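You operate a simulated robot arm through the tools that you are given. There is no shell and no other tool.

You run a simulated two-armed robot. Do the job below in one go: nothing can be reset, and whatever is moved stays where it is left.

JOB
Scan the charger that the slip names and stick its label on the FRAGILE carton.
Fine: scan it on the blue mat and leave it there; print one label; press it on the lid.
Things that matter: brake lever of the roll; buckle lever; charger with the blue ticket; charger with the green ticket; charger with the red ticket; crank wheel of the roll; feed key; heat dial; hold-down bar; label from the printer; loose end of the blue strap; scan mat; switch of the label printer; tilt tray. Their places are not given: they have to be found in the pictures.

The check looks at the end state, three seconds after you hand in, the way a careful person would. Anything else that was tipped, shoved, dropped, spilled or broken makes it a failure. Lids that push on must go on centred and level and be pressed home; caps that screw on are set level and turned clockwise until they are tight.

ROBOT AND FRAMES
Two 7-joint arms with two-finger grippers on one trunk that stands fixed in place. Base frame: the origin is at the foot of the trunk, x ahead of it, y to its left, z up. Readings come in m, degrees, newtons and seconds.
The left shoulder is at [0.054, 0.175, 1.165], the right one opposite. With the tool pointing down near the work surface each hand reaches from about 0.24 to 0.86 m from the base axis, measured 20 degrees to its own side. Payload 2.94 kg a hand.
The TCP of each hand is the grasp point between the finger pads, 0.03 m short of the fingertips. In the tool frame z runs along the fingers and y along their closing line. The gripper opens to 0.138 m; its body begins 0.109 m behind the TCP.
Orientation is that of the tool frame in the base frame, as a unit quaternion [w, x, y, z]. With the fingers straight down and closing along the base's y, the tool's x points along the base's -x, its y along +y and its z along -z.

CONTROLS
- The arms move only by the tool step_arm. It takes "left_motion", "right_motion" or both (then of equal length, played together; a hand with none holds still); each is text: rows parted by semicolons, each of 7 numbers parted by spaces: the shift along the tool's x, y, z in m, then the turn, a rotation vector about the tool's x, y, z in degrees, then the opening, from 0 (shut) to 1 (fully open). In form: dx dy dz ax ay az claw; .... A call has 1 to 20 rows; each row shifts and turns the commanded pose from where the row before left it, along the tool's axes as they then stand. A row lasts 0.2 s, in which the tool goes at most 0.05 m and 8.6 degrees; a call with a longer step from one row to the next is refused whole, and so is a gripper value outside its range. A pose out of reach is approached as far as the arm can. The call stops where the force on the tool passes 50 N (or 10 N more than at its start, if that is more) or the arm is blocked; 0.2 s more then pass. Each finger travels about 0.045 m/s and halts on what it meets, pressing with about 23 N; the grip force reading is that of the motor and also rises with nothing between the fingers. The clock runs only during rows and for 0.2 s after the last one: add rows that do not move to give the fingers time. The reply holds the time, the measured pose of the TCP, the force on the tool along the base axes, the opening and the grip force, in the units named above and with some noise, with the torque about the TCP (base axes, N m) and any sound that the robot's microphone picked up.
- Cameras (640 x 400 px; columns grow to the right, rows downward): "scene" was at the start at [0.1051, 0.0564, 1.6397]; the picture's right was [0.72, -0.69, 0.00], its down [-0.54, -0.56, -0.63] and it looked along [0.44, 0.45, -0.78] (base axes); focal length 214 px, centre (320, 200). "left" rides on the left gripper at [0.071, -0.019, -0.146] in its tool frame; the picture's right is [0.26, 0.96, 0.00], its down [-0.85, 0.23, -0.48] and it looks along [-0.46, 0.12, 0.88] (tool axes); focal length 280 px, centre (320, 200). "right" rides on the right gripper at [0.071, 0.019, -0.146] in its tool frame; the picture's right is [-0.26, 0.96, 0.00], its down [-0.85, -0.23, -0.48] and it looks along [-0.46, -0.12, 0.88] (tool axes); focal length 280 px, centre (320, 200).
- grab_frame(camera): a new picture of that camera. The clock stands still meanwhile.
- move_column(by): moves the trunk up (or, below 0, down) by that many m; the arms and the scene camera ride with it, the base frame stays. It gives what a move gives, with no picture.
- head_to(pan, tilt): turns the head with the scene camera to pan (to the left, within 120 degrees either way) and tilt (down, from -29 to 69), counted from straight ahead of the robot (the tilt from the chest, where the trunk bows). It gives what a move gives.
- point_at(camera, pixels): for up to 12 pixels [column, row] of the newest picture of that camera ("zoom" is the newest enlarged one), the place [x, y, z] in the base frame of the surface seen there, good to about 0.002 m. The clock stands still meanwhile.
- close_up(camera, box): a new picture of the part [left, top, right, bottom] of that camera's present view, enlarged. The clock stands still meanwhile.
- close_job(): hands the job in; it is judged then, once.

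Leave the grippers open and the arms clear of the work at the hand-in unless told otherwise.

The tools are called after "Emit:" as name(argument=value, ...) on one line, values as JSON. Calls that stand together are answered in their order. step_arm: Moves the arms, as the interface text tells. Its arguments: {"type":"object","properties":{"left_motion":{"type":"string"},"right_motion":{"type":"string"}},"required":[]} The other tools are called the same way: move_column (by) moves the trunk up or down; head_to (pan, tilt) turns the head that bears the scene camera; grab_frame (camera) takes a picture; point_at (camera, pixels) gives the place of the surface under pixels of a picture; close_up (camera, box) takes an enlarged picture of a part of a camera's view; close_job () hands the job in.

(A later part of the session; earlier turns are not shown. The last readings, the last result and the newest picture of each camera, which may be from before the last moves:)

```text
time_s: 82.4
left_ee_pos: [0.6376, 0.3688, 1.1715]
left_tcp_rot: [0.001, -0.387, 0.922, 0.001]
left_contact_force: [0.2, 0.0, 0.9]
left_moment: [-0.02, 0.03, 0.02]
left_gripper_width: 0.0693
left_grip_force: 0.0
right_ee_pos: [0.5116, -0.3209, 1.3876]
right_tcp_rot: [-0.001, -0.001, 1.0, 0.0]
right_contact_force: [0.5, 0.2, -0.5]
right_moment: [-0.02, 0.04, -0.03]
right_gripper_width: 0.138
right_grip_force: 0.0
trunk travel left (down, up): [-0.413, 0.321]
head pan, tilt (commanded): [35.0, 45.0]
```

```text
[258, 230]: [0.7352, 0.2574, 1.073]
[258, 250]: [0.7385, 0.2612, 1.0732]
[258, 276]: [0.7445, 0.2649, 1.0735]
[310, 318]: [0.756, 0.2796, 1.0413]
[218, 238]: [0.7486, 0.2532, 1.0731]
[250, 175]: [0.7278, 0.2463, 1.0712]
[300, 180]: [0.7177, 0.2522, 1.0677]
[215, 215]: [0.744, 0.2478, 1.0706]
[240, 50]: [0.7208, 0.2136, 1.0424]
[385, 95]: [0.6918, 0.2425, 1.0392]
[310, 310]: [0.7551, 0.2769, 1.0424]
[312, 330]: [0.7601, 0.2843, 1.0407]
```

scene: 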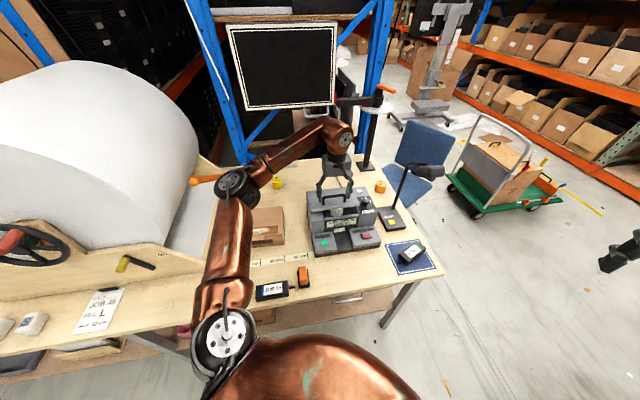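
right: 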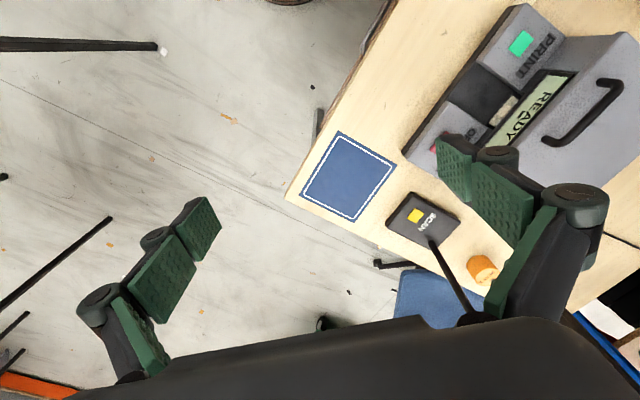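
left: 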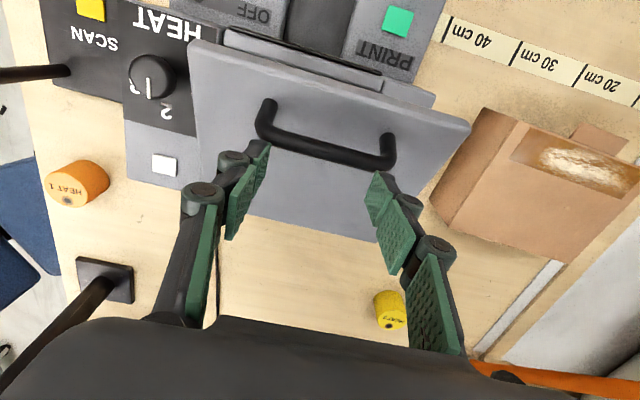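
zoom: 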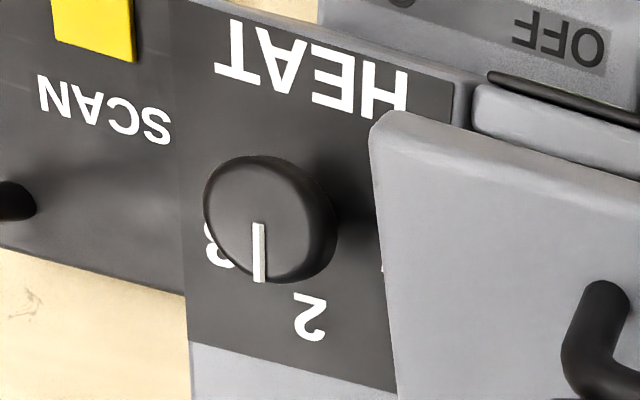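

Pointer direction is about 40–45°, the same as the direction to the "2", so the dial stands on 2. To be sure of the roll's digit I raise the left hand and lower the trunk, so the scene camera looks further under the lid.

Emit:
step_arm(left_motion="0 0 -0.04 0 0 0 0.5; 0 0 -0.04 0 0 0 0.5; 0 0 -0.04 0 0 0 0.5; 0 0 -0.03 0 0 0 0.5")

Emit:
move_column(by=-0.14)

Emit:
grab_frame(camera="scene")

```text
time_s: 83.4
left_ee_pos: [0.634, 0.3678, 1.3257]
left_tcp_rot: [0.001, -0.385, 0.923, 0.001]
left_contact_force: [0.6, -0.4, 0.4]
left_moment: [0.05, 0.03, 0.01]
left_gripper_width: 0.0691
left_grip_force: 0.1
right_ee_pos: [0.5104, -0.3226, 1.3889]
right_tcp_rot: [0.0, -0.001, 1.0, 0.001]
right_contact_force: [-1.2, 0.4, 0.4]
right_moment: [-0.02, 0.0, 0.01]
right_gripper_width: 0.138
right_grip_force: 0.1
trunk travel left (down, up): [-0.413, 0.321]
head pan, tilt (commanded): [35.0, 45.0]
```

```text
time_s: 85.1
left_ee_pos: [0.6364, 0.3688, 1.1826]
left_tcp_rot: [0.003, -0.385, 0.923, 0.001]
left_contact_force: [-1.1, 0.0, -0.1]
left_moment: [-0.01, -0.02, -0.01]
left_gripper_width: 0.0689
left_grip_force: 0.1
right_ee_pos: [0.5093, -0.3208, 1.2494]
right_tcp_rot: [0.0, -0.001, 1.0, 0.001]
right_contact_force: [-0.3, 0.1, 0.4]
right_moment: [0.0, -0.03, 0.02]
right_gripper_width: 0.1378
right_grip_force: 0.1
trunk travel left (down, up): [-0.273, 0.461]
head pan, tilt (commanded): [35.0, 45.0]
```

```text
taken
```

scene: 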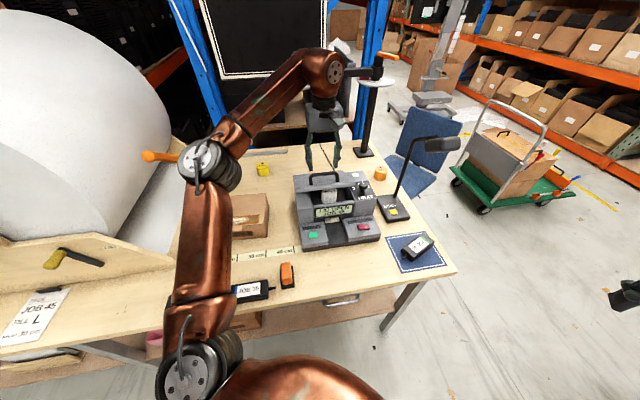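

Emit:
close_up(camera="scene", box=[315, 180, 350, 205])

Emit:
close_up(camera="scene", box=[285, 165, 395, 250])

```text
16.00 times, centred on (332, 192) of scene
```

zoom: 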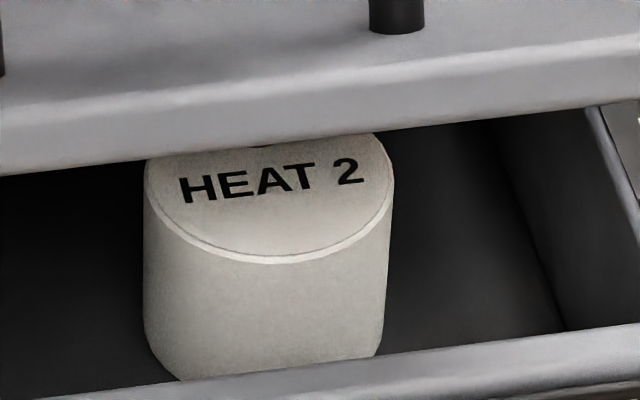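

```text
4.71 times, centred on (340, 208) of scene
```

zoom: 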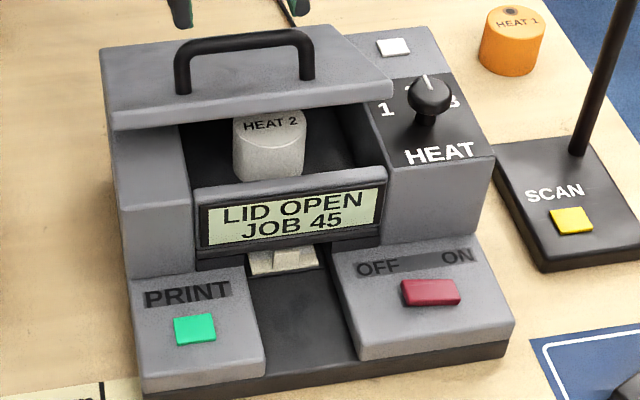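

Confirmed: the loaded roll is HEAT 2 and the dial is on 2, so the dial stays. Now I must close the lid again; I measure the handle bar and lid edge in this view.

Emit:
point_at(camera="zoom", pixels=[[245, 38], [190, 48], [300, 40], [185, 85], [305, 75], [250, 115], [130, 125], [380, 90], [110, 50], [250, 60]])

Emit:
grab_frame(camera="left")

```text
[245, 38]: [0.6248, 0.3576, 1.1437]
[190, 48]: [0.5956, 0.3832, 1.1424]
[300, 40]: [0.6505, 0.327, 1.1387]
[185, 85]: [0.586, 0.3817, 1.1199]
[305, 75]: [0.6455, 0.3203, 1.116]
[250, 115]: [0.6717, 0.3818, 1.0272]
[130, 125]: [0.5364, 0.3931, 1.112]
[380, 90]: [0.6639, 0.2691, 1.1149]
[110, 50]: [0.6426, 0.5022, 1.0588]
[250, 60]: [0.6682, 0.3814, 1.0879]
```

```text
taken
```

left: 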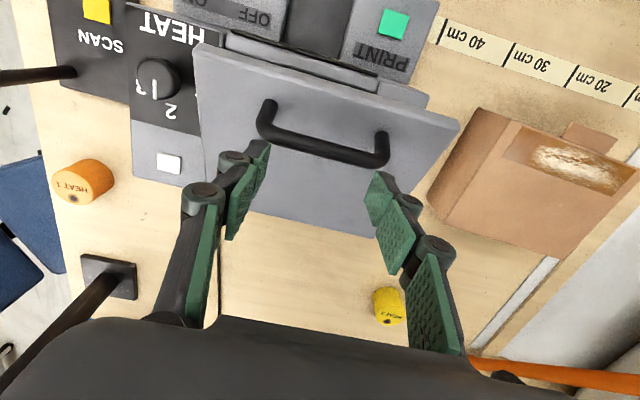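

The bar is now at (0.625, 0.358), top z 1.143. I close the fingers, move over the bar and push it down along its arc (forward and down) to shut the lid.

Emit:
step_arm(left_motion="0.016 0 0 0 0 0 0; 0 0 0 0 0 0 0; 0 0 0 0 0 0 0; 0 0 0 0 0 0 0; 0 0 0.009 0 0 0 0; 0.008 0 0.009 0 0 0 0; 0.006 0 0.009 0 0 0 0; 0.005 0 0.009 0 0 0 0; 0.004 0 0.009 0 0 0 0; 0.003 0 0.009 0 0 0 0")

Emit:
close_up(camera="scene", box=[285, 155, 395, 250])

```text
time_s: 87.3
left_ee_pos: [0.6063, 0.3385, 1.1278]
left_tcp_rot: [0.001, -0.386, 0.923, 0.002]
left_contact_force: [-0.2, 0.3, 0.5]
left_moment: [-0.02, -0.02, -0.01]
left_gripper_width: 0.0001
left_grip_force: 22.8
right_ee_pos: [0.5108, -0.322, 1.2494]
right_tcp_rot: [0.0, -0.001, 1.0, 0.001]
right_contact_force: [0.4, 0.3, -0.5]
right_moment: [0.01, -0.01, 0.01]
right_gripper_width: 0.1382
right_grip_force: 0.2
trunk travel left (down, up): [-0.273, 0.461]
head pan, tilt (commanded): [35.0, 45.0]
```

```text
4.21 times, centred on (340, 202) of scene
```

zoom: 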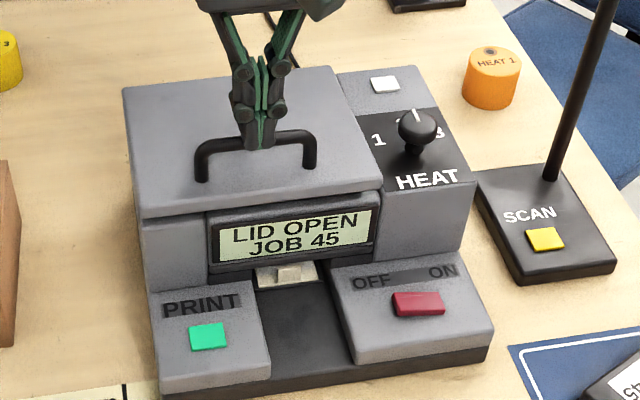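

Nearly shut; LCD still says LID OPEN. I push on downward in small steps.

Emit:
step_arm(left_motion="0.001 0 0.004 0 0 0 0; 0.001 0 0.003 0 0 0 0; 0 0 0.002 0 0 0 0; 0 0 0.001 0 0 0 0")

Emit:
close_up(camera="scene", box=[285, 155, 395, 250])

```text
time_s: 88.3
left_ee_pos: [0.6064, 0.3361, 1.1191]
left_tcp_rot: [0.001, -0.385, 0.923, 0.001]
left_contact_force: [-0.2, 0.2, 0.2]
left_moment: [-0.02, 0.01, 0.01]
left_gripper_width: 0.0002
left_grip_force: 23.2
right_ee_pos: [0.5103, -0.3218, 1.2486]
right_tcp_rot: [0.0, 0.0, 1.0, 0.0]
right_contact_force: [1.1, 0.7, 0.0]
right_moment: [-0.01, 0.05, 0.01]
right_gripper_width: 0.1379
right_grip_force: 0.1
trunk travel left (down, up): [-0.273, 0.461]
head pan, tilt (commanded): [35.0, 45.0]
```

```text
4.21 times, centred on (340, 202) of scene
```

zoom: 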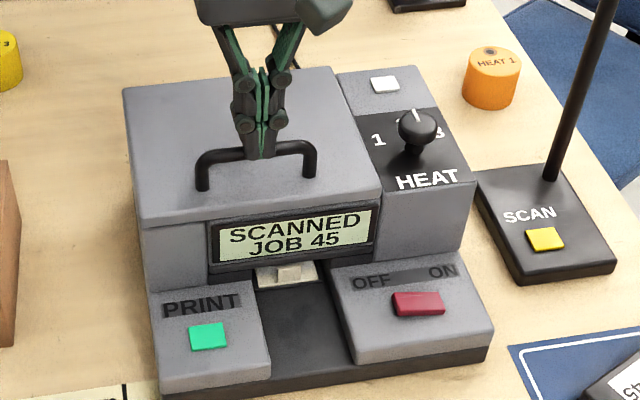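

The LCD is back to "SCANNED JOB 45": the lid is shut. One more small press makes sure it is fully down, then I lift off.

Emit:
step_arm(left_motion="0 0 0.0015 0 0 0 0; 0 0 0.0015 0 0 0 0")

Emit:
step_arm(left_motion="0 0 -0.03 0 0 0 0; 0 0 -0.04 0 0 0 0; 0 0 -0.03 0 0 0 0")

Emit:
grab_frame(camera="left")

Emit:
close_up(camera="scene", box=[275, 165, 395, 265])

```text
time_s: 88.9
left_ee_pos: [0.6065, 0.3367, 1.1149]
left_tcp_rot: [0.001, -0.385, 0.923, 0.002]
left_contact_force: [-0.5, -0.6, 0.9]
left_moment: [0.04, -0.04, 0.0]
left_gripper_width: 0.0
left_grip_force: 22.9
right_ee_pos: [0.5105, -0.3218, 1.249]
right_tcp_rot: [0.0, -0.001, 1.0, 0.0]
right_contact_force: [-0.2, -0.8, 0.3]
right_moment: [-0.03, -0.01, -0.03]
right_gripper_width: 0.1379
right_grip_force: 0.2
trunk travel left (down, up): [-0.273, 0.461]
head pan, tilt (commanded): [35.0, 45.0]
```

```text
time_s: 89.7
left_ee_pos: [0.6057, 0.3366, 1.2168]
left_tcp_rot: [0.002, -0.385, 0.923, 0.0]
left_contact_force: [-0.3, 0.0, 0.3]
left_moment: [0.0, 0.0, 0.02]
left_gripper_width: 0.0
left_grip_force: 22.6
right_ee_pos: [0.5106, -0.3232, 1.2479]
right_tcp_rot: [0.0, -0.001, 1.0, 0.001]
right_contact_force: [-0.2, -0.9, 0.4]
right_moment: [0.01, 0.01, -0.02]
right_gripper_width: 0.1378
right_grip_force: 0.0
trunk travel left (down, up): [-0.273, 0.461]
head pan, tilt (commanded): [35.0, 45.0]
```

```text
taken
```

left: 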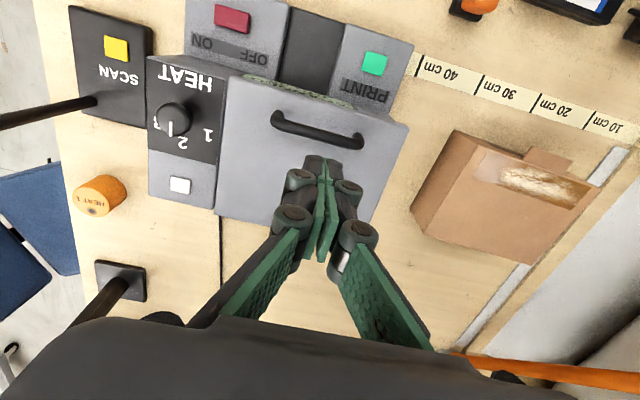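

```text
4.00 times, centred on (335, 215) of scene
```

zoom: 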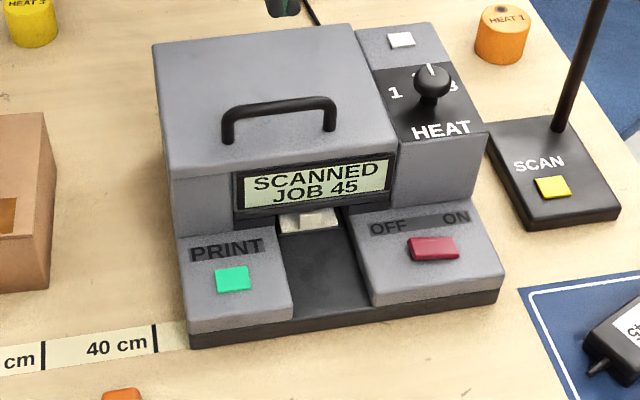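

The lid is closed and the dial untouched. Next is PRINT: I measure the green key and its surroundings.

Emit:
point_at(camera="zoom", pixels=[[233, 280], [220, 270], [246, 267], [222, 291], [247, 288], [205, 300], [310, 222], [290, 222], [330, 215], [310, 260], [432, 250], [320, 185]])

```text
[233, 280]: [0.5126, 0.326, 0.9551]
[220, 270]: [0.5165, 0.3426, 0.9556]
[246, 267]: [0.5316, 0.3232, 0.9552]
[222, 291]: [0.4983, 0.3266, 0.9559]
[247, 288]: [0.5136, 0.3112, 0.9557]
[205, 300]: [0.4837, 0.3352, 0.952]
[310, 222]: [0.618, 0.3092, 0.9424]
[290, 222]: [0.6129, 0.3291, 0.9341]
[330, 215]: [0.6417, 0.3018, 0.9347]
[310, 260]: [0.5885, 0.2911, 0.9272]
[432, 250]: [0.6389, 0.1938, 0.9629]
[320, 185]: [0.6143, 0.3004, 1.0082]
```

PRINT key centre (0.515, 0.326, 0.9555). I move above it and down to about 3 cm over the key.

Emit:
step_arm(left_motion="0.0357 0.0285 0 0 0 0 0; 0.0357 0.0285 0 0 0 0 0; 0 0 0.04 0 0 0 0; 0 0 0.04 0 0 0 0; 0 0 0.04 0 0 0 0; 0 0 0.04 0 0 0 0; 0 0 0.03 0 0 0 0; 0 0 0 0 0 0 0")

Emit:
grab_frame(camera="left")

Emit:
close_up(camera="scene", box=[275, 165, 395, 265])

```text
time_s: 91.5
left_ee_pos: [0.5151, 0.325, 1.0263]
left_tcp_rot: [0.002, -0.385, 0.923, 0.001]
left_contact_force: [-0.8, 0.2, 0.3]
left_moment: [0.05, 0.03, -0.02]
left_gripper_width: 0.0002
left_grip_force: 23.1
right_ee_pos: [0.5107, -0.3219, 1.2489]
right_tcp_rot: [0.0, -0.001, 1.0, 0.0]
right_contact_force: [0.2, -0.8, -0.3]
right_moment: [0.0, -0.03, 0.02]
right_gripper_width: 0.1379
right_grip_force: 0.1
trunk travel left (down, up): [-0.273, 0.461]
head pan, tilt (commanded): [35.0, 45.0]
```

```text
taken
```

left: 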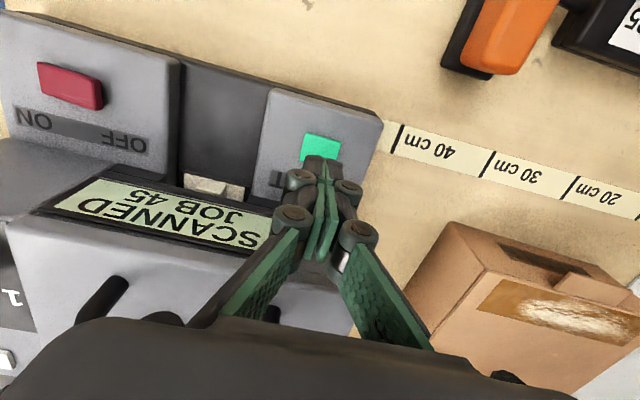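

```text
4.00 times, centred on (335, 215) of scene
```

zoom: 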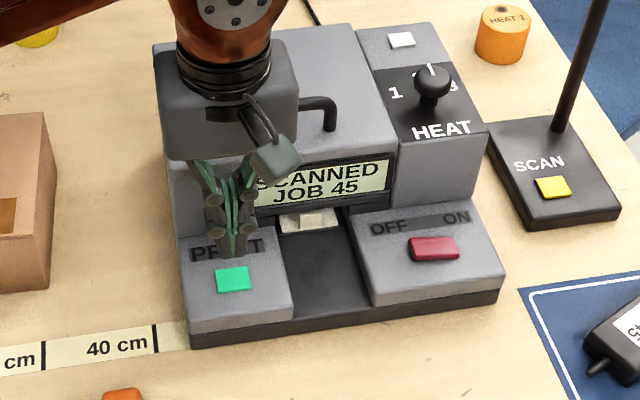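

Aligned with the key. I go down: fast to just above, then 2 mm steps through the key's travel, listening for the click.

Emit:
step_arm(left_motion="0 0 0.015 0 0 0 0; 0 0 0.015 0 0 0 0; 0 0 0.006 0 0 0 0; 0 0 0.002 0 0 0 0; 0 0 0.0015 0 0 0 0")

```text
time_s: 92.7
left_ee_pos: [0.5151, 0.3278, 0.9866]
left_tcp_rot: [0.002, -0.386, 0.923, 0.002]
left_contact_force: [-0.4, -0.4, -0.2]
left_moment: [-0.01, 0.01, 0.01]
left_gripper_width: 0.0003
left_grip_force: 23.1
right_ee_pos: [0.5119, -0.3219, 1.2485]
right_tcp_rot: [0.0, -0.001, 1.0, 0.0]
right_contact_force: [0.7, -0.3, 0.9]
right_moment: [-0.01, -0.01, -0.02]
right_gripper_width: 0.138
right_grip_force: 0.0
trunk travel left (down, up): [-0.273, 0.461]
head pan, tilt (commanded): [35.0, 45.0]
```

Emit:
step_arm(left_motion="0 0 0.0015 0 0 0 0; 0 0 0.0015 0 0 0 0")

```text
time_s: 93.3
left_ee_pos: [0.5158, 0.3281, 0.9827]
left_tcp_rot: [0.0, -0.385, 0.923, 0.0]
left_contact_force: [-0.4, 0.7, 0.3]
left_moment: [0.0, 0.0, -0.01]
left_gripper_width: 0.0
left_grip_force: 22.7
right_ee_pos: [0.5117, -0.322, 1.2488]
right_tcp_rot: [0.0, -0.001, 1.0, 0.001]
right_contact_force: [-0.2, 0.1, -0.8]
right_moment: [-0.01, 0.0, 0.02]
right_gripper_width: 0.1382
right_grip_force: 0.0
trunk travel left (down, up): [-0.273, 0.461]
head pan, tilt (commanded): [35.0, 45.0]
```

No contact yet at z 0.983. I continue in 1.5 mm steps.

Emit:
step_arm(left_motion="0 0 0.0015 0 0 0 0; 0 0 0.0015 0 0 0 0; 0 0 0 0 0 0 0")

```text
time_s: 94.1
left_ee_pos: [0.5156, 0.3283, 0.9809]
left_tcp_rot: [0.002, -0.385, 0.923, 0.001]
left_contact_force: [0.8, 0.3, -0.3]
left_moment: [0.02, 0.0, -0.02]
left_gripper_width: 0.0059
left_grip_force: 28.5
right_ee_pos: [0.51, -0.3221, 1.2496]
right_tcp_rot: [0.0, -0.001, 1.0, 0.001]
right_contact_force: [0.7, 0.0, 0.5]
right_moment: [-0.01, 0.01, 0.0]
right_gripper_width: 0.1378
right_grip_force: 0.1
trunk travel left (down, up): [-0.273, 0.461]
head pan, tilt (commanded): [35.0, 45.0]
heard: click
```

Click. I lift the hand 8 cm and look at the LCD and the slot.

Emit:
step_arm(left_motion="0 0 -0.03 0 0 0 0; 0 0 -0.04 0 0 0 0; 0 0 -0.03 0 0 0 0; 0 0 0 0 0 0 0; 0 0 0 0 0 0 0; 0 0 0 0 0 0 0")

Emit:
grab_frame(camera="left")

Emit:
close_up(camera="scene", box=[275, 165, 395, 265])

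```text
time_s: 95.5
left_ee_pos: [0.5151, 0.3255, 1.0822]
left_tcp_rot: [0.001, -0.385, 0.923, 0.001]
left_contact_force: [0.6, 0.6, 0.6]
left_moment: [0.01, 0.0, -0.01]
left_gripper_width: 0.0
left_grip_force: 28.7
right_ee_pos: [0.5102, -0.3229, 1.2471]
right_tcp_rot: [0.0, -0.001, 1.0, 0.001]
right_contact_force: [0.9, 0.3, 0.5]
right_moment: [-0.06, 0.03, 0.01]
right_gripper_width: 0.1379
right_grip_force: 0.1
trunk travel left (down, up): [-0.273, 0.461]
head pan, tilt (commanded): [35.0, 45.0]
```

```text
taken
```

left: 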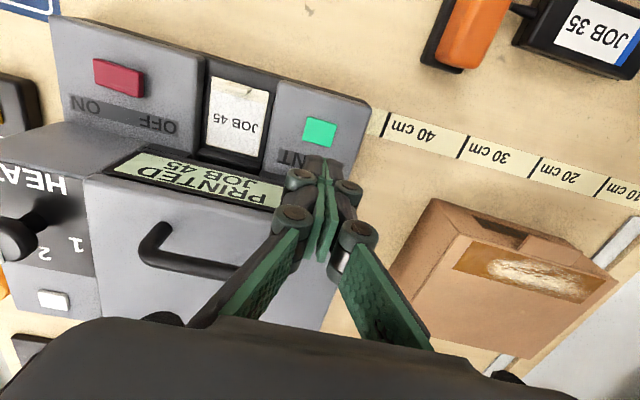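

```text
4.00 times, centred on (335, 215) of scene
```

zoom: 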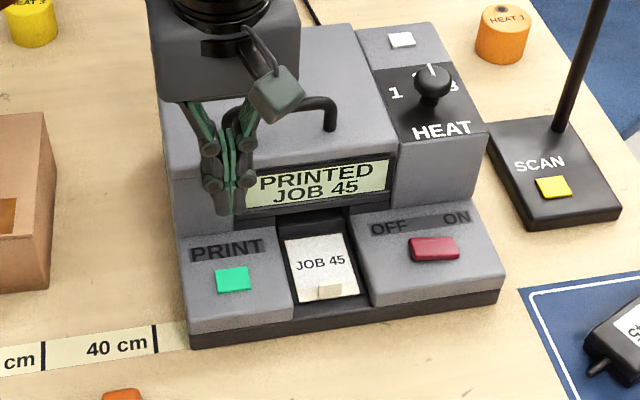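

"PRINTED JOB 45" – the label lies in the tray with clear print and a grip tab on its front edge. I enlarge it in the left view and measure.

Emit:
close_up(camera="left", box=[180, 55, 300, 175])

Emit:
close_up(camera="scene", box=[335, 215, 375, 245])

```text
3.33 times, centred on (240, 115) of left
```

zoom: 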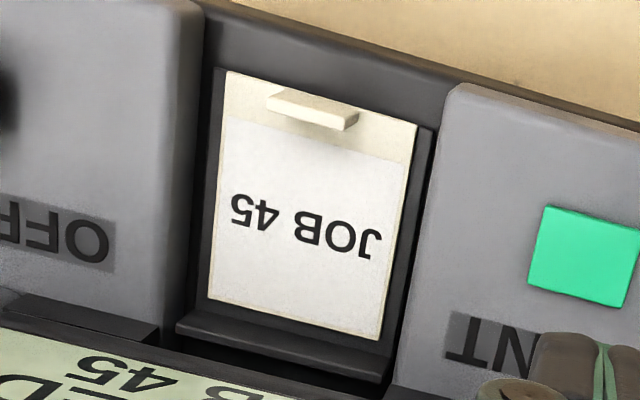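

```text
13.33 times, centred on (355, 230) of scene
```

zoom: 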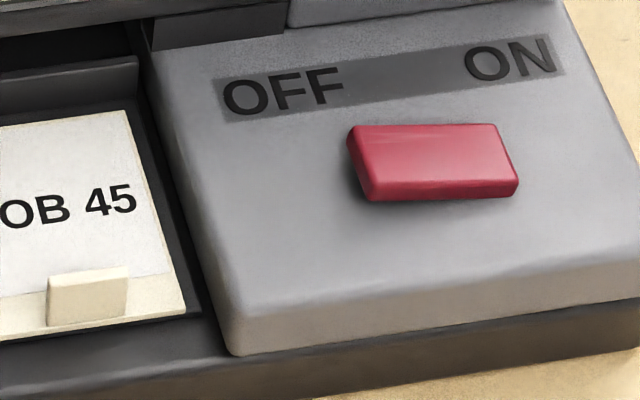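

Emit:
close_up(camera="left", box=[180, 55, 300, 175])

Emit:
point_at(camera="zoom", pixels=[[228, 75], [414, 125], [210, 298], [378, 338], [272, 100], [345, 122], [315, 105], [310, 118], [300, 240], [268, 92], [355, 115], [230, 40]])

Emit:
close_up(camera="scene", box=[330, 215, 375, 250])

```text
3.33 times, centred on (240, 115) of left
```

zoom: 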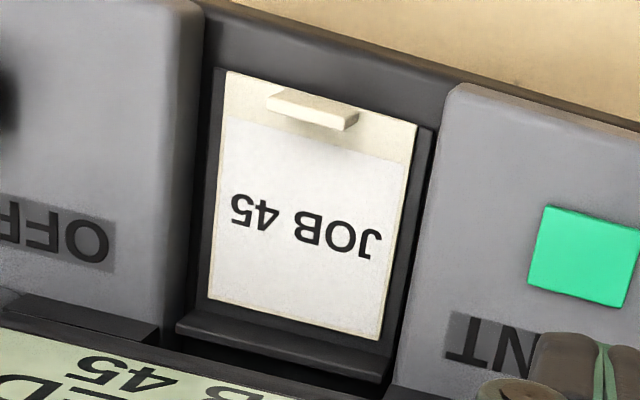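

```text
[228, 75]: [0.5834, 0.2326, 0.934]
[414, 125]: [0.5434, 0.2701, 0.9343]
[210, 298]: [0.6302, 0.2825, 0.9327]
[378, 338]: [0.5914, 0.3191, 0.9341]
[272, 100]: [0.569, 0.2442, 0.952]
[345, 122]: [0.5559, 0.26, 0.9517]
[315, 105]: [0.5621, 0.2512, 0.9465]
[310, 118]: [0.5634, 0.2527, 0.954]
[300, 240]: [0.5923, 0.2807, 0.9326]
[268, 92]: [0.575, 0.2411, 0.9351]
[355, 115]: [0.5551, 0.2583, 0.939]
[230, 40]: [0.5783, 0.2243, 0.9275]
```

```text
11.43 times, centred on (352, 232) of scene
```

zoom: 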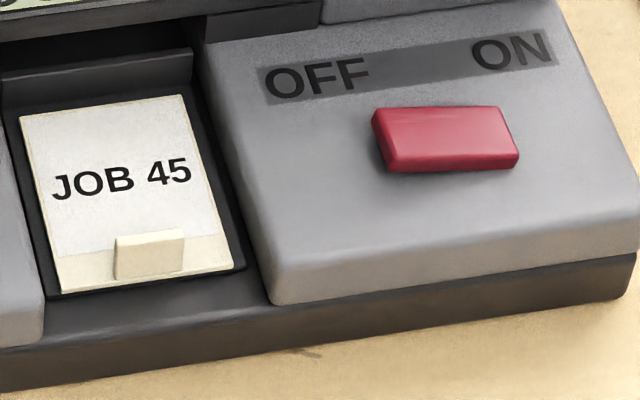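

Label: 0.055 × 0.068 m, centre (0.587, 0.276), z 0.934; the tab stands at its front edge near (0.563, 0.252), top z 0.954, about 0.022 wide. The tray channel is narrow, so I measure its side walls and the tab again from a better position: hand moved so the camera is over the tab.

Emit:
step_arm(left_motion="0.02 -0.04 0 0 0 0 0.3; 0.02 -0.04 0 0 0 0 0.3; 0 0 0 0 0 0 0.3")

Emit:
grab_frame(camera="left")

Emit:
close_up(camera="left", box=[230, 60, 400, 220])

```text
time_s: 96.3
left_ee_pos: [0.5445, 0.2413, 1.0837]
left_tcp_rot: [0.001, -0.386, 0.922, 0.0]
left_contact_force: [0.2, -0.4, 0.6]
left_moment: [-0.02, -0.01, 0.0]
left_gripper_width: 0.0413
left_grip_force: 0.0
right_ee_pos: [0.5093, -0.3225, 1.2493]
right_tcp_rot: [0.0, -0.001, 1.0, 0.0]
right_contact_force: [0.4, 0.5, 0.2]
right_moment: [-0.05, -0.01, 0.02]
right_gripper_width: 0.1381
right_grip_force: 0.1
trunk travel left (down, up): [-0.273, 0.461]
head pan, tilt (commanded): [35.0, 45.0]
```

```text
taken
```

left: 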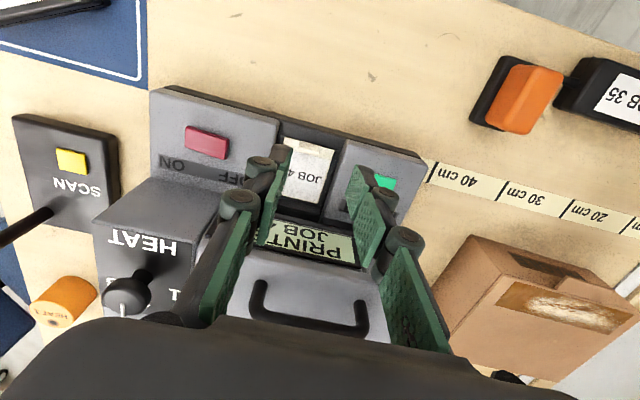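

```text
2.50 times, centred on (315, 140) of left
```

zoom: 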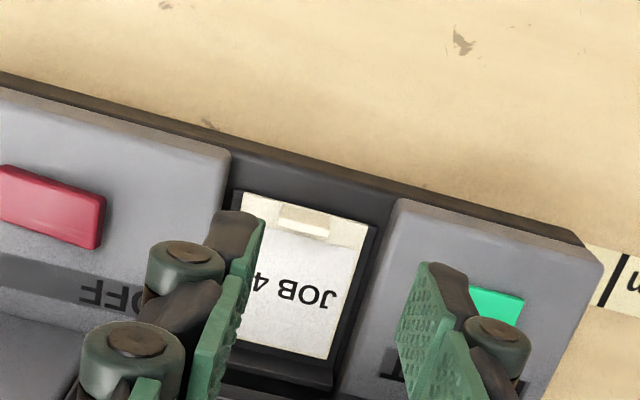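

I measure the channel walls beside the tab in this enlarged view.

Emit:
point_at(camera="zoom", pixels=[[222, 165], [225, 180], [395, 215], [405, 205], [240, 170], [380, 215], [280, 215], [330, 230], [305, 212], [305, 225], [300, 165], [390, 250]])

```text
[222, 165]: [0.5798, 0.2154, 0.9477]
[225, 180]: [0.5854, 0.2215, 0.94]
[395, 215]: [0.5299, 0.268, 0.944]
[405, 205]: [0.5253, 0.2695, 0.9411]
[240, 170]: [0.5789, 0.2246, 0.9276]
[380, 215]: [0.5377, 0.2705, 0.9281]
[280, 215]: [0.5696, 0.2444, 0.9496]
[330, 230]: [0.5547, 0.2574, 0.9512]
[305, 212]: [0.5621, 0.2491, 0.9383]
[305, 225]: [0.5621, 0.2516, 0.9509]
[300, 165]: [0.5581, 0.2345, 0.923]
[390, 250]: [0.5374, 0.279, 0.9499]
```

Channel is 0.073 m wide (u' 0.184–0.257), centred on the tab (u' 0.220). With an opening of 0.03 the fingertips fit in. I move over the tab and down to z 1.0 first.

Emit:
step_arm(left_motion="-0.0224 -0.0057 0 0 0 0 0.217; 0 0 0.04 0 0 0 0.217; 0 0 0.04 0 0 0 0.217; 0 0 0 0 0 0 0.217")

Emit:
grab_frame(camera="left")

Emit:
close_up(camera="scene", box=[310, 195, 390, 255])

```text
time_s: 97.3
left_ee_pos: [0.5661, 0.2554, 0.9999]
left_tcp_rot: [0.002, -0.385, 0.923, 0.0]
left_contact_force: [0.3, 0.5, -0.2]
left_moment: [0.01, 0.01, 0.03]
left_gripper_width: 0.0298
left_grip_force: 0.1
right_ee_pos: [0.5096, -0.3232, 1.247]
right_tcp_rot: [0.0, 0.0, 1.0, 0.0]
right_contact_force: [0.1, 0.0, 0.8]
right_moment: [-0.03, -0.01, 0.0]
right_gripper_width: 0.1381
right_grip_force: 0.1
trunk travel left (down, up): [-0.273, 0.461]
head pan, tilt (commanded): [35.0, 45.0]
```

```text
taken
```

left: 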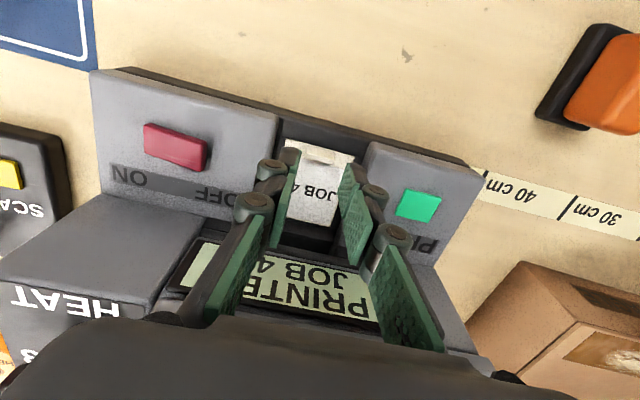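

```text
6.67 times, centred on (350, 225) of scene
```

zoom: 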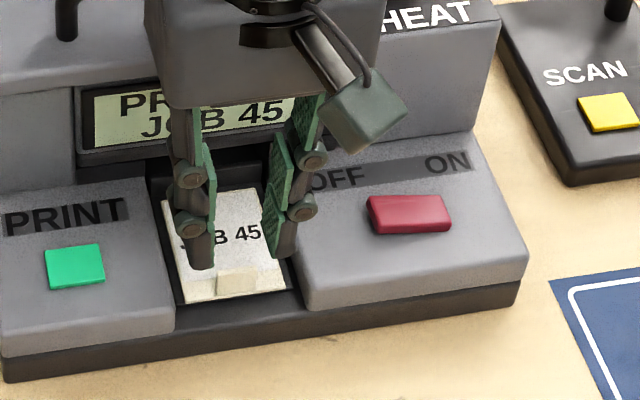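

The fingers straddle the tab's line well. I lower to z 0.967, watching the force.

Emit:
step_arm(left_motion="0.0025 0 0.015 0 0 0 0.217; 0 0 0.01 0 0 0 0.217; 0 0 0.008 0 0 0 0.217; 0 0 0 0 0 0 0.217")

Emit:
close_up(camera="scene", box=[310, 195, 390, 255])

Emit:
close_up(camera="left", box=[220, 110, 420, 260])

```text
time_s: 98.3
left_ee_pos: [0.5627, 0.2521, 0.9666]
left_tcp_rot: [0.001, -0.385, 0.923, 0.002]
left_contact_force: [0.6, 1.0, 0.3]
left_moment: [0.01, 0.0, 0.02]
left_gripper_width: 0.0301
left_grip_force: 0.1
right_ee_pos: [0.5104, -0.3235, 1.2487]
right_tcp_rot: [0.0, -0.001, 1.0, 0.0]
right_contact_force: [0.6, -0.7, 0.9]
right_moment: [0.0, -0.01, -0.01]
right_gripper_width: 0.1381
right_grip_force: 0.0
trunk travel left (down, up): [-0.273, 0.461]
head pan, tilt (commanded): [35.0, 45.0]
```

```text
6.67 times, centred on (350, 225) of scene
```

zoom: 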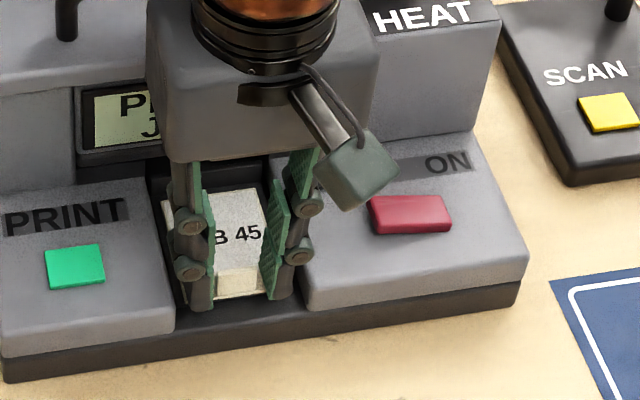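

```text
2.67 times, centred on (320, 185) of left
```

zoom: 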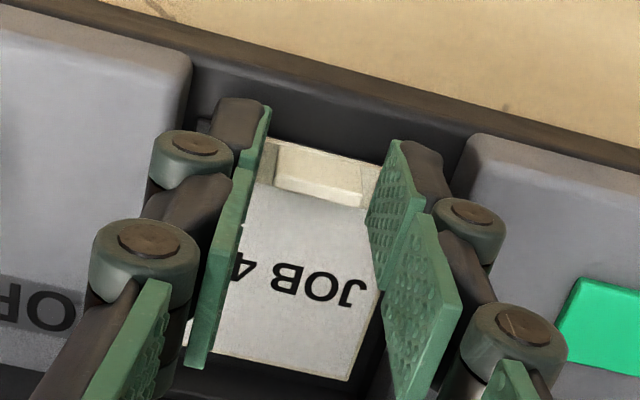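

The tab is right between the fingertips. I close on it gently.

Emit:
step_arm(left_motion="0 0 0 0 0 0 0.1; 0 0 0 0 0 0 0.1; 0 0 0 0 0 0 0.1; 0 0 0 0 0 0 0.1")

Emit:
close_up(camera="left", box=[220, 110, 420, 260])

```text
time_s: 99.3
left_ee_pos: [0.5627, 0.2524, 0.9682]
left_tcp_rot: [0.002, -0.385, 0.923, 0.001]
left_contact_force: [0.6, 0.0, -0.6]
left_moment: [-0.02, 0.01, 0.0]
left_gripper_width: 0.0204
left_grip_force: 23.2
right_ee_pos: [0.5114, -0.3225, 1.2477]
right_tcp_rot: [0.0, -0.001, 1.0, 0.0]
right_contact_force: [0.9, -0.2, 0.7]
right_moment: [0.01, 0.0, -0.01]
right_gripper_width: 0.1381
right_grip_force: 0.2
trunk travel left (down, up): [-0.273, 0.461]
head pan, tilt (commanded): [35.0, 45.0]
```

```text
2.67 times, centred on (320, 185) of left
```

zoom: 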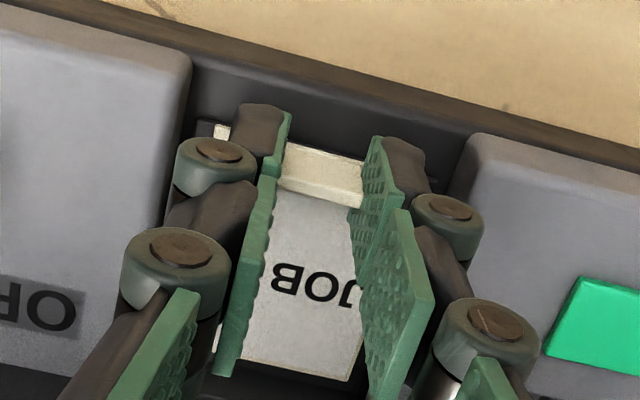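

Gripped (0.0204 m). I lift slowly and check that the label comes along.

Emit:
step_arm(left_motion="0.001 0 -0.005 0 0 0 0.1; 0.003 0 -0.01 0 0 0 0.1; 0.005 0 -0.02 0 0 0 0.1; 0.005 0 -0.03 0 0 0 0.1; 0 0 0 0 0 0 0.1")

Emit:
grab_frame(camera="left")

Emit:
close_up(camera="scene", box=[310, 175, 400, 255])

```text
time_s: 100.5
left_ee_pos: [0.5526, 0.2441, 1.0328]
left_tcp_rot: [0.002, -0.385, 0.923, 0.001]
left_contact_force: [0.1, -0.1, -0.2]
left_moment: [0.0, -0.02, -0.04]
left_gripper_width: 0.0205
left_grip_force: 23.3
right_ee_pos: [0.5112, -0.3216, 1.2482]
right_tcp_rot: [-0.001, 0.0, 1.0, 0.001]
right_contact_force: [0.3, -1.0, -0.1]
right_moment: [-0.01, 0.02, 0.01]
right_gripper_width: 0.138
right_grip_force: 0.1
trunk travel left (down, up): [-0.273, 0.461]
head pan, tilt (commanded): [35.0, 45.0]
```

```text
taken
```

left: 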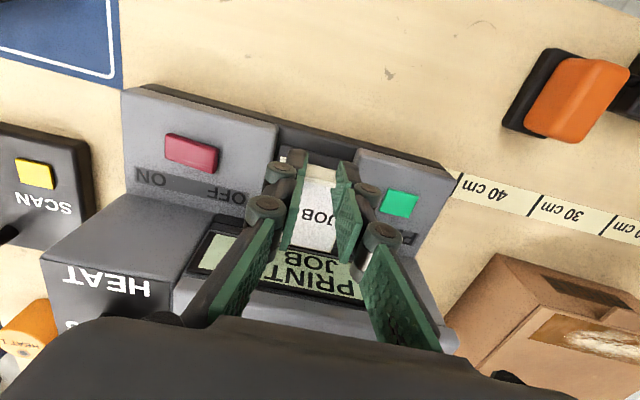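

```text
5.00 times, centred on (355, 215) of scene
```

zoom: 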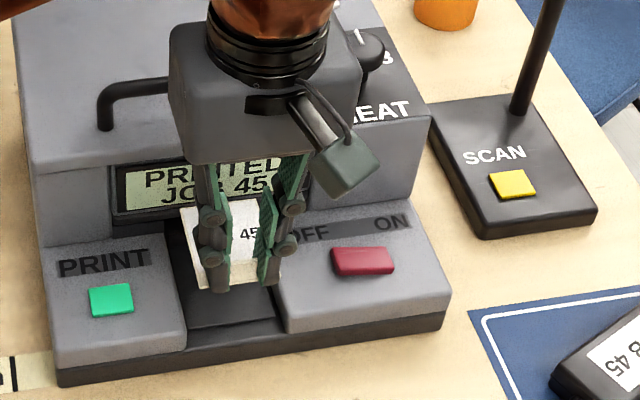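

The label came up flat with the hand. I pull it away from the printer front (tool +x) and raise it further.

Emit:
step_arm(left_motion="0.025 0 -0.01 0 0 0 0.1; 0.03 0 -0.02 0 0 0 0.1; 0.01 0.01 -0.04 0 0 0 0.1; 0 0.02 -0.04 0 0 0 0.1; 0 0.03 -0.03 0 0 0 0.1; 0 0.04 0 0 0 0 0.1")

Emit:
grab_frame(camera="scene")

Emit:
grab_frame(camera="left")

```text
time_s: 101.9
left_ee_pos: [0.4317, 0.2694, 1.1717]
left_tcp_rot: [0.002, -0.385, 0.923, 0.0]
left_contact_force: [-0.9, -0.1, 0.3]
left_moment: [-0.07, 0.0, 0.01]
left_gripper_width: 0.0203
left_grip_force: 23.0
right_ee_pos: [0.5094, -0.32, 1.2493]
right_tcp_rot: [0.001, 0.0, 1.0, 0.0]
right_contact_force: [0.0, 0.0, 1.1]
right_moment: [-0.06, -0.01, -0.04]
right_gripper_width: 0.1379
right_grip_force: 0.1
trunk travel left (down, up): [-0.273, 0.461]
head pan, tilt (commanded): [35.0, 45.0]
```

```text
taken
```

scene: 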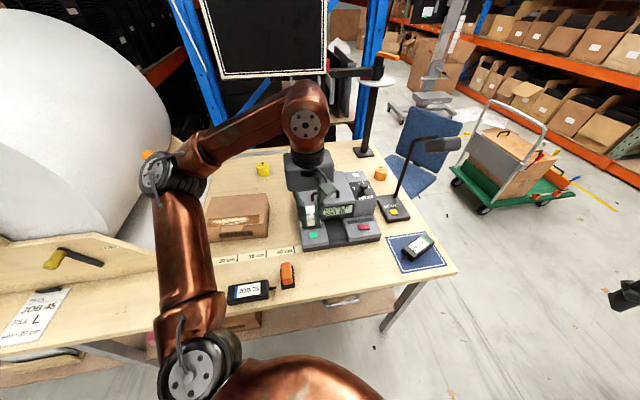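

```text
taken
```

left: 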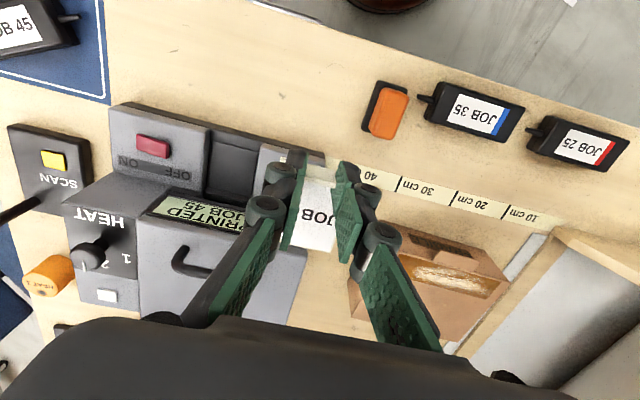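

The label is held well. Now I measure the carton lid in the scene view.

Emit:
close_up(camera="scene", box=[195, 185, 285, 250])

```text
6.15 times, centred on (240, 218) of scene
```

zoom: 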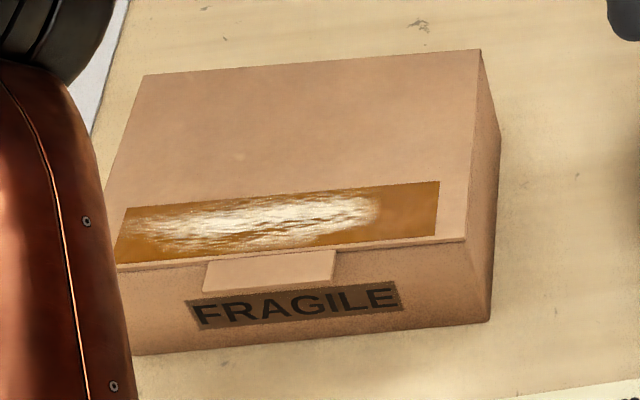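

Emit:
point_at(camera="zoom", pixels=[[145, 80], [478, 53], [462, 237], [120, 262], [130, 210], [437, 183], [437, 233], [250, 150], [400, 130], [300, 60], [300, 190], [300, 130]])

```text
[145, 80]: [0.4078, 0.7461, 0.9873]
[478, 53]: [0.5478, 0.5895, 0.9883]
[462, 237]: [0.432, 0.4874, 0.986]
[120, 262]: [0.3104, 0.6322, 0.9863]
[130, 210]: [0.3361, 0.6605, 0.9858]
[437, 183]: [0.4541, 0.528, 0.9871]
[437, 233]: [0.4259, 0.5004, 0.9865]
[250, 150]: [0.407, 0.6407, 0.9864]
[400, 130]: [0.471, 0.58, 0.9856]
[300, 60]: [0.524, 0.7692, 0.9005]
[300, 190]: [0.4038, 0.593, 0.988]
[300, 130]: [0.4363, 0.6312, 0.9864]
```

Lid corners give the centre (0.4245, 0.614), z 0.9865, turned about -49°; the tape covers the front strip. I'll put the label on bare cardboard behind the tape, centre (0.4365, 0.631). I move there at height, aligning yaw to 41°.

Emit:
step_arm(left_motion="-0.0283 0.0317 0.002 0 0 0 0.1; -0.0283 0.0317 0.004 0 0 0 0.1; -0.0283 0.0317 0.006 0 0 0 0.1; -0.0283 0.0317 0.006 0 0 0 0.1; -0.0283 0.0317 0.006 0 0 0 0.1; -0.0283 0.0317 0.006 0 0 0 0.1; -0.0283 0.0317 0.006 0 0 0 0.1; -0.0283 0.0317 0.006 0 0 0 0.1; 0 0 0 0 0 4.3 0.1; 0 0 0 0 0 0 0.1")

Emit:
grab_frame(camera="left")

Emit:
head_to(pan=55, tilt=48)

Emit:
grab_frame(camera="scene")

```text
time_s: 104.1
left_ee_pos: [0.414, 0.6055, 1.1308]
left_tcp_rot: [0.002, -0.351, 0.936, 0.001]
left_contact_force: [0.7, -0.2, -0.4]
left_moment: [-0.01, 0.0, 0.0]
left_gripper_width: 0.0205
left_grip_force: 23.6
right_ee_pos: [0.5102, -0.3218, 1.2491]
right_tcp_rot: [0.0, -0.001, 1.0, 0.0]
right_contact_force: [0.6, -0.3, -0.5]
right_moment: [-0.02, -0.01, 0.0]
right_gripper_width: 0.1378
right_grip_force: 0.1
trunk travel left (down, up): [-0.273, 0.461]
head pan, tilt (commanded): [35.0, 45.0]
```

```text
taken
```

left: 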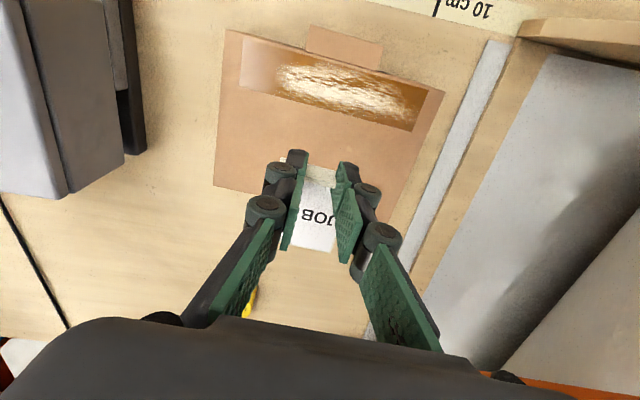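

```text
time_s: 104.9
left_ee_pos: [0.4139, 0.6049, 1.1302]
left_tcp_rot: [0.002, -0.35, 0.937, 0.0]
left_contact_force: [0.7, 0.1, -0.2]
left_moment: [0.02, 0.0, 0.01]
left_gripper_width: 0.0204
left_grip_force: 22.7
right_ee_pos: [0.5107, -0.321, 1.2479]
right_tcp_rot: [0.0, -0.001, 1.0, 0.001]
right_contact_force: [-0.1, -0.5, -1.0]
right_moment: [-0.04, 0.0, 0.0]
right_gripper_width: 0.138
right_grip_force: 0.1
trunk travel left (down, up): [-0.273, 0.461]
head pan, tilt (commanded): [55.0, 48.0]
```

```text
taken
```

scene: 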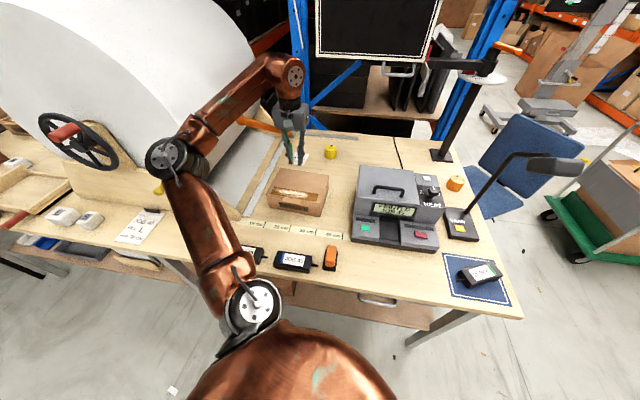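

I verify the lid's corners in the left view before lowering.

Emit:
point_at(camera="left", pixels=[[440, 93], [230, 35], [218, 183], [388, 215], [412, 130], [240, 90], [250, 150], [400, 170], [240, 45], [430, 95], [310, 215], [322, 180]])

Emit:
close_up(camera="left", box=[200, 20, 460, 270])

```text
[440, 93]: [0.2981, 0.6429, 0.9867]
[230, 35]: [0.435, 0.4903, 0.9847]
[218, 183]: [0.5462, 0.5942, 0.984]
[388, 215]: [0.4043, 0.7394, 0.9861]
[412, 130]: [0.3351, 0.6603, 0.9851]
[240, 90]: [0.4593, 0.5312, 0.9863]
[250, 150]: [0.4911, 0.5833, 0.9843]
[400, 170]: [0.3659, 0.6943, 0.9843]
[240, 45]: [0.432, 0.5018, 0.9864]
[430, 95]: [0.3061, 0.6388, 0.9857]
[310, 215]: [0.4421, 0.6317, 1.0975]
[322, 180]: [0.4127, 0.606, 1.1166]
```

```text
1.60 times, centred on (330, 145) of left
```

zoom: 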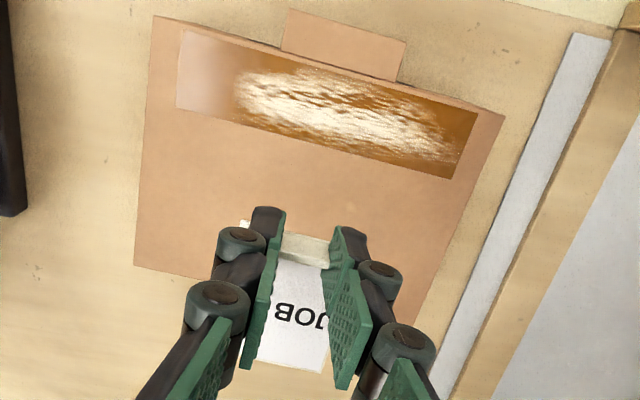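

The label will lie 2 cm behind the tape, 2 cm from the back edge and nearly centred. I trim the yaw by 2° and lower to about 1 cm above the lid.

Emit:
step_arm(left_motion="0 0 0.03 0 0 -2 0.1; 0 0 0.03 0 0 0 0.1; 0 0 0.025 0 0 0 0.1; 0 0 0.012 0 0 0 0.1; 0 0 0 0 0 0 0.1")

Emit:
grab_frame(camera="left")

Emit:
close_up(camera="scene", box=[250, 110, 350, 220])

```text
time_s: 106.1
left_ee_pos: [0.4152, 0.6039, 1.0343]
left_tcp_rot: [0.001, -0.366, 0.931, 0.0]
left_contact_force: [-0.1, 0.0, -0.6]
left_moment: [0.01, 0.01, -0.03]
left_gripper_width: 0.0205
left_grip_force: 22.7
right_ee_pos: [0.5111, -0.3219, 1.249]
right_tcp_rot: [-0.001, -0.002, 1.0, 0.001]
right_contact_force: [-0.5, 0.0, 0.2]
right_moment: [0.0, 0.0, -0.02]
right_gripper_width: 0.1382
right_grip_force: 0.1
trunk travel left (down, up): [-0.273, 0.461]
head pan, tilt (commanded): [55.0, 48.0]
```

```text
taken
```

left: 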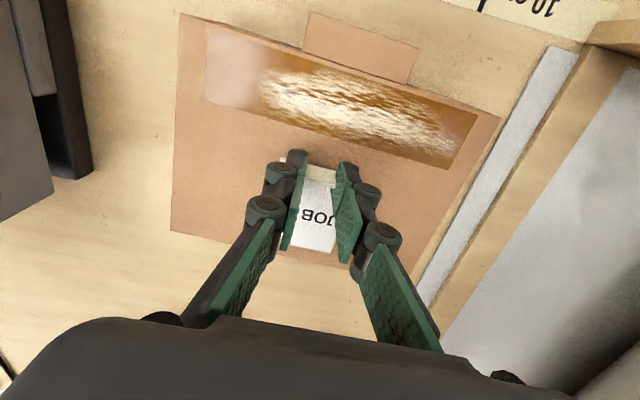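

```text
3.64 times, centred on (300, 165) of scene
```

zoom: 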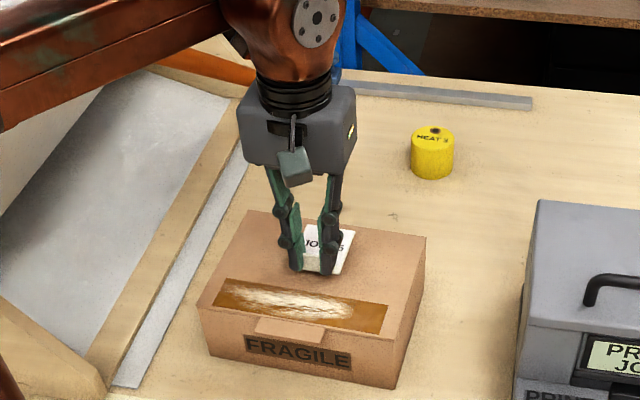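

Placement looks right. I lower the last 1.5 cm in shrinking steps until I feel contact.

Emit:
step_arm(left_motion="0 0 0.005 0 0 0 0.1; 0 0 0.004 0 0 0 0.1; 0 0 0.002 0 0 0 0.1; 0 0 0.001 0 0 0 0.1; 0 0 0 0 0 0 0.1")

```text
time_s: 107.3
left_ee_pos: [0.4142, 0.6056, 1.0224]
left_tcp_rot: [0.002, -0.367, 0.93, 0.0]
left_contact_force: [0.6, -0.2, 1.5]
left_moment: [0.09, -0.02, 0.02]
left_gripper_width: 0.0202
left_grip_force: 22.7
right_ee_pos: [0.51, -0.3226, 1.2487]
right_tcp_rot: [0.0, -0.001, 1.0, 0.001]
right_contact_force: [-0.6, -0.6, -0.6]
right_moment: [0.03, 0.01, -0.03]
right_gripper_width: 0.138
right_grip_force: 0.1
trunk travel left (down, up): [-0.273, 0.461]
head pan, tilt (commanded): [55.0, 48.0]
```

Contact begins (1.5 N). I press on a little, 1 mm at a time, to set the label down.

Emit:
step_arm(left_motion="0 0 0.001 0 0 0 0.1; 0 0 0.001 0 0 0 0.1; 0 0 0 0 0 0 0.1")

Emit:
close_up(camera="left", box=[170, 20, 490, 290])

```text
time_s: 108.1
left_ee_pos: [0.4149, 0.6058, 1.0224]
left_tcp_rot: [0.003, -0.366, 0.931, 0.001]
left_contact_force: [2.3, 2.3, 12.8]
left_moment: [0.32, -0.36, 0.0]
left_gripper_width: 0.0203
left_grip_force: 22.8
right_ee_pos: [0.5105, -0.3224, 1.2486]
right_tcp_rot: [0.0, -0.001, 1.0, 0.001]
right_contact_force: [0.1, -0.2, -0.4]
right_moment: [-0.01, 0.0, 0.0]
right_gripper_width: 0.138
right_grip_force: 0.0
trunk travel left (down, up): [-0.273, 0.461]
head pan, tilt (commanded): [55.0, 48.0]
```

```text
1.48 times, centred on (330, 155) of left
```

zoom: 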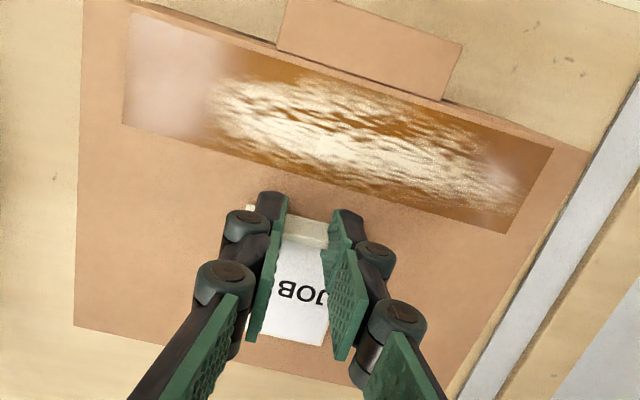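

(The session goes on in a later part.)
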